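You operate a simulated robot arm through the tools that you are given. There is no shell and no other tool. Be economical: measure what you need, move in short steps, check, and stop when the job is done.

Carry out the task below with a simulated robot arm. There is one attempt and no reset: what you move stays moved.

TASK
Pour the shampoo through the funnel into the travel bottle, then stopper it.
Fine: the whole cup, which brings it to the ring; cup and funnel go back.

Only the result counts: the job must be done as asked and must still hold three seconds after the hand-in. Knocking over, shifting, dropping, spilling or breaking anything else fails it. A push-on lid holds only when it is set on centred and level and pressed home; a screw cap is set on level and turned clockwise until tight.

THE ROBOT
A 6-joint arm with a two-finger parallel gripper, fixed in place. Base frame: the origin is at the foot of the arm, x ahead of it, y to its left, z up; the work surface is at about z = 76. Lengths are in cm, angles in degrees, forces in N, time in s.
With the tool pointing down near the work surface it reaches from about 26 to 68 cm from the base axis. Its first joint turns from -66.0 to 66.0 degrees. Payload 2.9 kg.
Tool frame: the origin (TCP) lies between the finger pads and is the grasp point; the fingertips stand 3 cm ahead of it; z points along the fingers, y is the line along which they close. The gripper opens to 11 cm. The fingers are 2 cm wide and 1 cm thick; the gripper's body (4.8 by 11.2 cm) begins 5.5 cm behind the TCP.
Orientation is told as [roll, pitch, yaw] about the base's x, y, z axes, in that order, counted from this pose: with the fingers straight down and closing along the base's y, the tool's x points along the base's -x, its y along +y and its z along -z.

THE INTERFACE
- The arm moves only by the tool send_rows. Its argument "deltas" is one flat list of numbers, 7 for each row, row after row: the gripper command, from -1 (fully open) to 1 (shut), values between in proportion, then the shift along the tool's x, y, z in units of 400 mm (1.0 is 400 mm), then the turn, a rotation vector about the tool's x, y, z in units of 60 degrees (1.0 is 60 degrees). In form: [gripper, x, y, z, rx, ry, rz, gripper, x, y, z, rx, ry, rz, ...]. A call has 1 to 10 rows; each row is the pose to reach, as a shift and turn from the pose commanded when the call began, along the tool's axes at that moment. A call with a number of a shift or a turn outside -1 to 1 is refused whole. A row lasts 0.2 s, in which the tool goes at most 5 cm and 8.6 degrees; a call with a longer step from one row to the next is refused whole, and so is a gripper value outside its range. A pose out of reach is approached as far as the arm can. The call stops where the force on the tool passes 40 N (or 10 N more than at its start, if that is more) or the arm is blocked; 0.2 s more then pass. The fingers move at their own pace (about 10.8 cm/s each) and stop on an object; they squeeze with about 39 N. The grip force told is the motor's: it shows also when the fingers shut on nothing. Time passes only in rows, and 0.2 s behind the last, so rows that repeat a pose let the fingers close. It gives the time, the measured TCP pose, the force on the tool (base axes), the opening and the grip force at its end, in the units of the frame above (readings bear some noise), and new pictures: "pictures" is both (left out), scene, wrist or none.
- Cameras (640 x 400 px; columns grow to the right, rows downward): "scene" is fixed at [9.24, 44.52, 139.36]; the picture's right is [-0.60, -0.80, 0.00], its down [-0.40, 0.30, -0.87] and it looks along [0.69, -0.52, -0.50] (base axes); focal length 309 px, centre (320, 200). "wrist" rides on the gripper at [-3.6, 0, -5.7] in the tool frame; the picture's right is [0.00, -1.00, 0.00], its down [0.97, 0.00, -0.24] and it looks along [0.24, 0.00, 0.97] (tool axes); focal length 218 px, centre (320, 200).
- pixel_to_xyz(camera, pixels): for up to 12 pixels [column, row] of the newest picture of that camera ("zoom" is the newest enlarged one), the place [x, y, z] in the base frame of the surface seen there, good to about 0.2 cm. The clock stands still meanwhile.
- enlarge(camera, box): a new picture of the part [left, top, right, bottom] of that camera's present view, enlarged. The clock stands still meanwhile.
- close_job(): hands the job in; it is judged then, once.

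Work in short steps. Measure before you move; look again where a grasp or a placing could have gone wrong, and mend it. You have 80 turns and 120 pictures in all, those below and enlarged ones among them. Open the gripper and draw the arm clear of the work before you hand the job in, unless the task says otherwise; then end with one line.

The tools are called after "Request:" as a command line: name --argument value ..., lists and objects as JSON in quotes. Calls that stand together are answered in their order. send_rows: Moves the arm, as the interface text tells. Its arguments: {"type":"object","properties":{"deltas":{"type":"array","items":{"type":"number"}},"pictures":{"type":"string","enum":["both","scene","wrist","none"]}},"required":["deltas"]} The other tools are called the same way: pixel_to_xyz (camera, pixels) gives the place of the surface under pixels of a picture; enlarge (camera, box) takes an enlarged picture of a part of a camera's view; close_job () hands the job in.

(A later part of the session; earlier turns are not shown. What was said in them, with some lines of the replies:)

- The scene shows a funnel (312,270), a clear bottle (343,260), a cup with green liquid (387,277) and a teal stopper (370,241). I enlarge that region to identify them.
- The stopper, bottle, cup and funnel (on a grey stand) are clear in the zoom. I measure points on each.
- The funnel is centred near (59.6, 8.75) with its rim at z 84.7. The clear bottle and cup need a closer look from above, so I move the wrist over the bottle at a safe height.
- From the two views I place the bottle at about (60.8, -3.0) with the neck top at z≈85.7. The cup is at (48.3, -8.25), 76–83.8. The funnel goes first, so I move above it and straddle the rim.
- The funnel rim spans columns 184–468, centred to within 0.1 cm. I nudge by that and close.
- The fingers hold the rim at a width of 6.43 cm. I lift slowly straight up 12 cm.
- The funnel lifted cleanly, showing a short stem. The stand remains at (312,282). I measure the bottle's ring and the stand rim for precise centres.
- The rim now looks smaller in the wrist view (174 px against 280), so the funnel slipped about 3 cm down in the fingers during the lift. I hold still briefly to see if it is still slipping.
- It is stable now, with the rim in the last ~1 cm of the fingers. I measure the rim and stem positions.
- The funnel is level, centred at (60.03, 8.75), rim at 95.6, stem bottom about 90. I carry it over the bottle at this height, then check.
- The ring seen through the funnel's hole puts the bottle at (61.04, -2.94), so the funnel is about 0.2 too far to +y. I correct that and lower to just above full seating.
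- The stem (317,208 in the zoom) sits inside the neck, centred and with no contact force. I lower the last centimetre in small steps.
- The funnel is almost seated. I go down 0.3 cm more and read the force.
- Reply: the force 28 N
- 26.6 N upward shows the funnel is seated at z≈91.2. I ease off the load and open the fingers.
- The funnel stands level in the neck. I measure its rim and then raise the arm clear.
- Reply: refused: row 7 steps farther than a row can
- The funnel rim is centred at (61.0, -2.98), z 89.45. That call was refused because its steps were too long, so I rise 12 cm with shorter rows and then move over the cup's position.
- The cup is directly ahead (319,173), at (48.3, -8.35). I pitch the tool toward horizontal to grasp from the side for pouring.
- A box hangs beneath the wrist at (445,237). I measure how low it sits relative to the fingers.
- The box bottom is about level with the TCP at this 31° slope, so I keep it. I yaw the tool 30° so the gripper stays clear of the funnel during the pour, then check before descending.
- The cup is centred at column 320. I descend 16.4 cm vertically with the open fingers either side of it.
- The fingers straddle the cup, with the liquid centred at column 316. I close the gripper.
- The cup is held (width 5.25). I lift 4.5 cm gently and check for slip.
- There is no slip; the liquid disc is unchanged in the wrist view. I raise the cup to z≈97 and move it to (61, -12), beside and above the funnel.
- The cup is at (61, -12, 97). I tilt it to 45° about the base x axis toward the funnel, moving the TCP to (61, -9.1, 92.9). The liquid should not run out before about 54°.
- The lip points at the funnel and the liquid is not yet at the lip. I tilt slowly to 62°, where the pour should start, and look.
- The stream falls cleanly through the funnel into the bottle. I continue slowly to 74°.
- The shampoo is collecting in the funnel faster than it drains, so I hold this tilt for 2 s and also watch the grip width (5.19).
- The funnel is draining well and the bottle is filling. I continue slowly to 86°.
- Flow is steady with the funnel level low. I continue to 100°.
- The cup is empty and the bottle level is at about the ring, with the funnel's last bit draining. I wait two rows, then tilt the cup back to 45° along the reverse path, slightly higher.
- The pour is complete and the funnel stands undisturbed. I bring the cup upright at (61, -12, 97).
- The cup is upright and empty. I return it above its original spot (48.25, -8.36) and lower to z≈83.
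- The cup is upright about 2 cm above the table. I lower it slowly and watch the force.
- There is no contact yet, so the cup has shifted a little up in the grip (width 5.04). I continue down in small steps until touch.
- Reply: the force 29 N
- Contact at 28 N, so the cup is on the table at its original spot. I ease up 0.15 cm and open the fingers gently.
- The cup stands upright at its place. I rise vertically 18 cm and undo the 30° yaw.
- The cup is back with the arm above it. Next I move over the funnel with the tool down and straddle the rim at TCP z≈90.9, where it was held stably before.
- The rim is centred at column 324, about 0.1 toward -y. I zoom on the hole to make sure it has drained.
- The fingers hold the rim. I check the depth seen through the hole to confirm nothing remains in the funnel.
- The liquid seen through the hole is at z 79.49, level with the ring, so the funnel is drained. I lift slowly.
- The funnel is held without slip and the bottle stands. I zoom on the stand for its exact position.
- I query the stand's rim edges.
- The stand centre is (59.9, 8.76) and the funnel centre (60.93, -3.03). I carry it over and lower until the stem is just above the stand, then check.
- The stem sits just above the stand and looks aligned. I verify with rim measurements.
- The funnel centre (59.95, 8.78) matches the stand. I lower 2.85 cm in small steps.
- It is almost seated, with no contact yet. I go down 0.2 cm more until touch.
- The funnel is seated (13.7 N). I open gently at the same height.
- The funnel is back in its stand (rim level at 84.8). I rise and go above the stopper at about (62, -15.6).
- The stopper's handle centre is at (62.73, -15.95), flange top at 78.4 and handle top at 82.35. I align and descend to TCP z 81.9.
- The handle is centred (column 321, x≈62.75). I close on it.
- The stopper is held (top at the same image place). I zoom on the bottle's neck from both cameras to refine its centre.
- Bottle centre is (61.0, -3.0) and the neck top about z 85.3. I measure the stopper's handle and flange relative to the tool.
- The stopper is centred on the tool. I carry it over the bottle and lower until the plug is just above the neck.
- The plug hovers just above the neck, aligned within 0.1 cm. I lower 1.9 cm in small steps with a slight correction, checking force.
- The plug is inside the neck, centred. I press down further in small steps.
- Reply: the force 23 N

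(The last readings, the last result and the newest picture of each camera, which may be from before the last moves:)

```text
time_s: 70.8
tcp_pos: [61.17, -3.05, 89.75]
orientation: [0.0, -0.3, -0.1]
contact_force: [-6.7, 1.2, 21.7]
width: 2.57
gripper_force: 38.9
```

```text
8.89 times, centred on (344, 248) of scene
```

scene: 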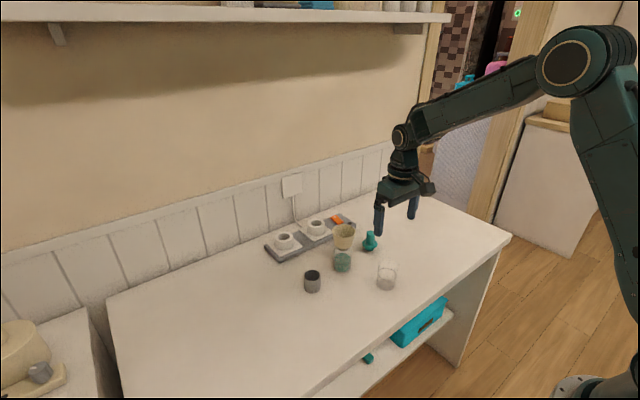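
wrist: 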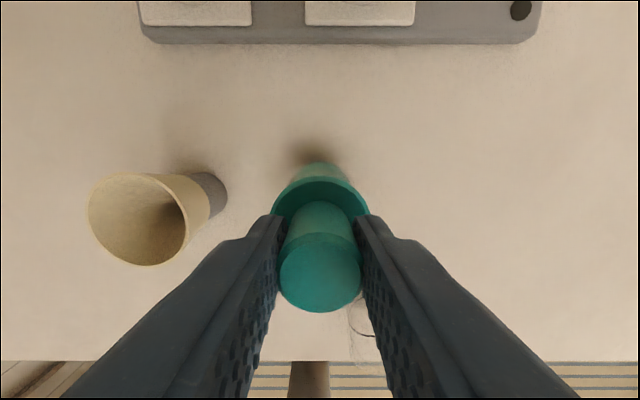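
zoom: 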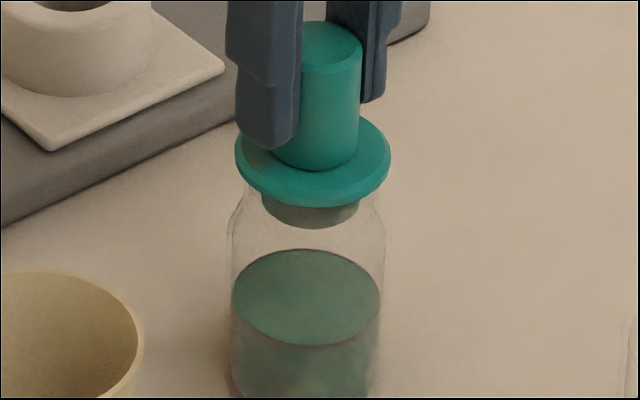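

The stopper meets resistance (21.7 N). I press harder, up to the force stop, to set it home.

Request:
send_rows --deltas '[1, 0, 0, 0.003, 0, 0, 0, 1, 0, 0, 0.006, 0, 0, 0, 1, 0, 0, 0.009, 0, 0, 0, 1, 0, 0, 0.012, 0, 0, 0, 1, 0, 0, 0.015, 0, 0, 0]' --pictures "none"

Request:
enlarge --camera "scene" --box '[326, 225, 362, 270]'

```text
time_s: 72.0
tcp_pos: [61.28, -2.86, 89.38]
orientation: [0.0, -0.6, 0.0]
contact_force: [-2.0, -1.1, 34.8]
width: 2.56
gripper_force: 38.7
```

```text
8.89 times, centred on (344, 248) of scene
```

zoom: 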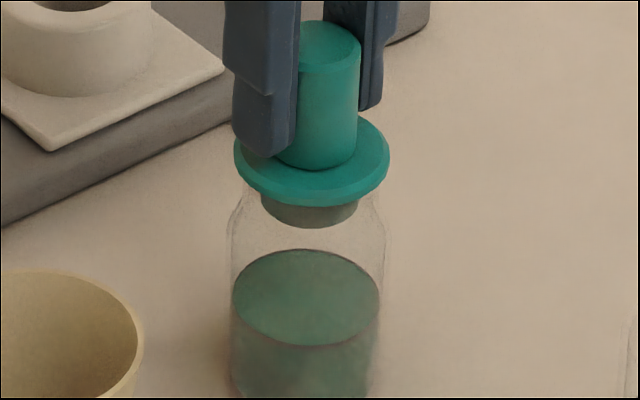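

The fingers slid 0.35 cm down the handle while the stopper stayed put, so it appears seated. I release, rise, and then check and press from the top with closed fingers.

Request:
send_rows --deltas '[1, 0, 0, -0.012, 0, 0, 0, 1, 0, 0, -0.012, 0, 0, 0, 0.2, 0, 0, -0.012, 0, 0, 0, -0.2, 0, 0, -0.012, 0, 0, 0, -0.2, 0, 0, -0.05, 0, 0, 0, -0.2, 0, 0, -0.12, 0, 0, 0, -0.2, 0, 0, -0.17, 0, 0, 0]' --pictures "wrist"

Request:
enlarge --camera "scene" --box '[326, 220, 362, 270]'

Request:
enlarge --camera "wrist" --box '[265, 140, 375, 240]'

```text
time_s: 73.6
tcp_pos: [61.06, -2.97, 95.78]
orientation: [0.0, 0.0, 0.0]
contact_force: [-0.5, -0.8, -0.1]
width: 6.62
gripper_force: 0.0
```

wrist: 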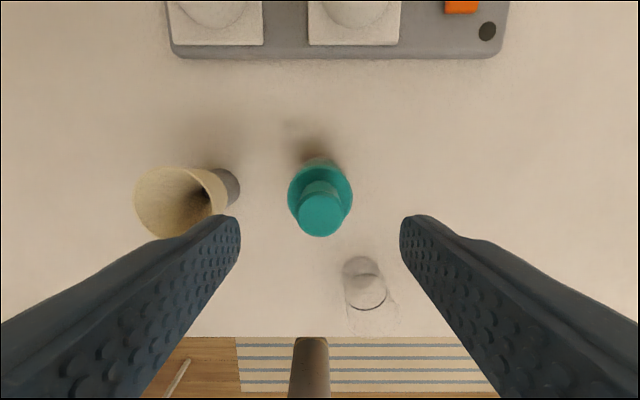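

```text
8.00 times, centred on (344, 245) of scene
```

zoom: 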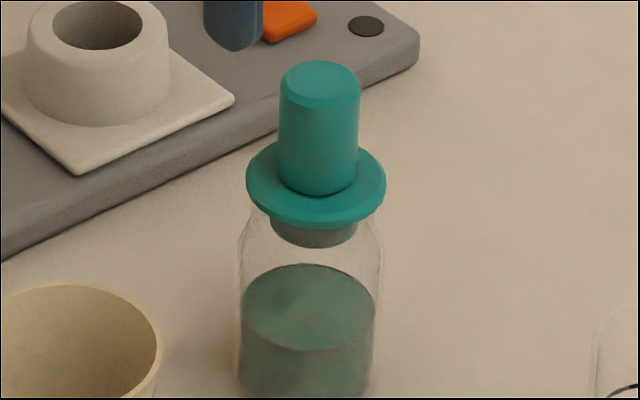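

```text
4.00 times, centred on (320, 190) of wrist
```

zoom: 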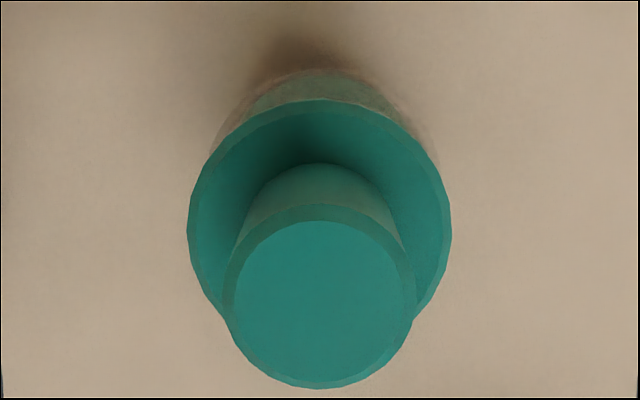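

The stopper stands upright on the neck. I measure its top and flange for level and height.

Request:
pixel_to_xyz --camera "zoom" --pixels '[[318, 240], [318, 360], [250, 295], [385, 295], [318, 300], [205, 220], [436, 220], [318, 115]]'

Request:
enlarge --camera "scene" --box '[334, 238, 354, 258]'

```text
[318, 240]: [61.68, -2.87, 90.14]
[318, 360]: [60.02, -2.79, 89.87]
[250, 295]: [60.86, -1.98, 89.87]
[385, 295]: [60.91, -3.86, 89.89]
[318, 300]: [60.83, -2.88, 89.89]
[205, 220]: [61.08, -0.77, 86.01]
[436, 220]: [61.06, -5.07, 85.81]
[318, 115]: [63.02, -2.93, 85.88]
```

```text
16.00 times, centred on (344, 248) of scene
```

zoom: 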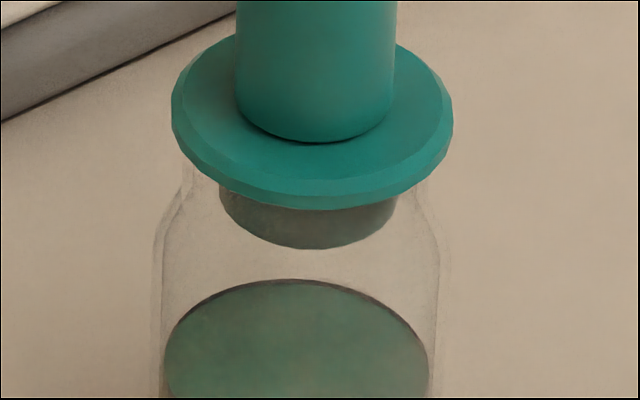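

The stopper is level (handle top 89.9, flange on the neck). For certainty I shut the fingers and press straight down on the handle's centre.

Request:
send_rows --deltas '[0.2, 0.003, 0.001, 0, 0, 0, 0, 1, 0.003, 0.001, 0, 0, 0, 0, 1, 0.003, 0.001, 0, 0, 0, 0, 1, 0.003, 0.001, 0.04, 0, 0, 0, 1, 0.003, 0.001, 0.06, 0, 0, 0, 1, 0.003, 0.001, 0.068, 0, 0, 0, 1, 0.003, 0.001, 0.072, 0, 0, 0, 1, 0.003, 0.001, 0.075, 0, 0, 0, 1, 0.003, 0.001, 0.078, 0, 0, 0, 1, 0.003, 0.001, 0.081, 0, 0, 0]' --pictures "none"

```text
time_s: 75.8
tcp_pos: [61.01, -2.84, 92.78]
orientation: [-0.1, -0.3, 0.0]
contact_force: [-4.2, -0.4, 20.0]
width: 0.02
gripper_force: 37.5
```

Contact at the top with 20 N and no yield. I press a little more and then withdraw straight up.

Request:
send_rows --deltas '[1, 0, 0, 0.003, 0, 0, 0, 1, 0, 0, 0.006, 0, 0, 0, 1, 0, 0, 0.008, 0, 0, 0]' --pictures "none"

Request:
send_rows --deltas '[1, 0, 0, -0.02, 0, 0, 0, 1, 0, 0, -0.08, 0, 0, 0, 1, 0, 0, -0.16, 0, 0, 0, 0, 0, 0, -0.24, 0, 0, 0, -1, 0.08, 0, -0.3, 0, 0, 0, -1, 0.18, 0, -0.32, 0, 0, 0, -1, 0.28, 0, -0.32, 0, 0, 0, -1, 0.38, 0, -0.32, 0, 0, 0]'

Request:
enlarge --camera "scene" --box '[280, 210, 410, 300]'

```text
time_s: 76.5
tcp_pos: [61.07, -2.75, 92.81]
orientation: [0.0, -0.6, 0.1]
contact_force: [-0.2, 0.3, 3.6]
width: 0.0
gripper_force: 37.8
stopped in row 3: the force on the tool passed its limit (the readings are from after the stop); the commanded pose is now the measured one
```

```text
time_s: 78.3
tcp_pos: [45.76, -2.78, 105.34]
orientation: [-0.1, -0.4, 0.0]
contact_force: [1.4, 1.3, -0.6]
width: 11.0
gripper_force: 0.1
```

scene: 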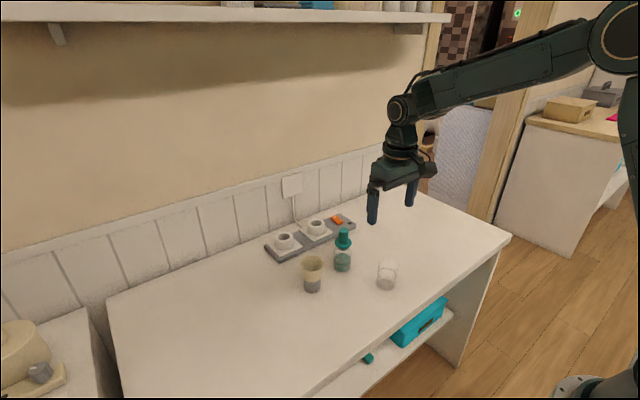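
wrist: 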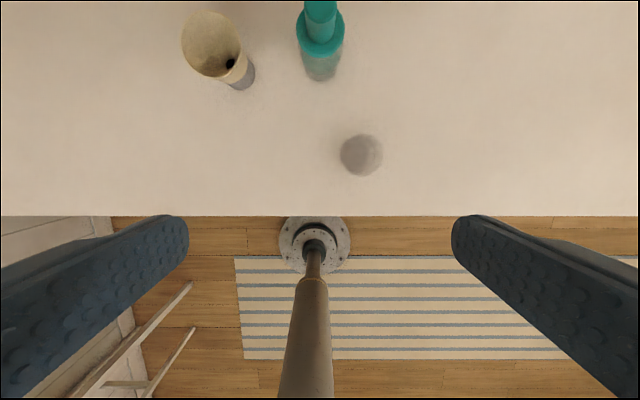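

```text
4.44 times, centred on (345, 255) of scene
```

zoom: 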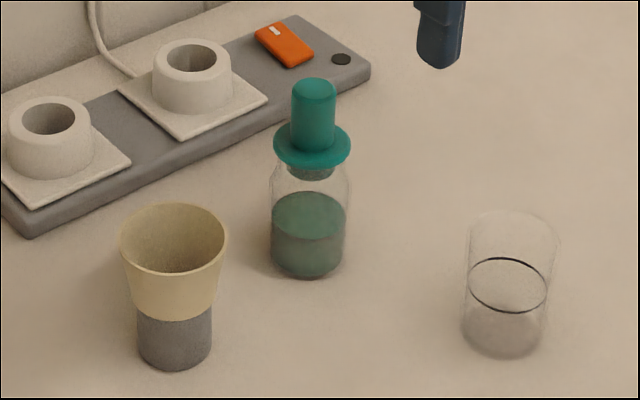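

The bottle is stoppered and filled to the ring, the cup and funnel are back in place, nothing is spilled and the arm is clear. I hand the job in.

Request:
close_job

```text
The job is handed in.
```

The whole cup of shampoo is in the travel bottle, level with the ring; the stopper is pressed home, the cup and funnel are back in their places, and I saw no spills.
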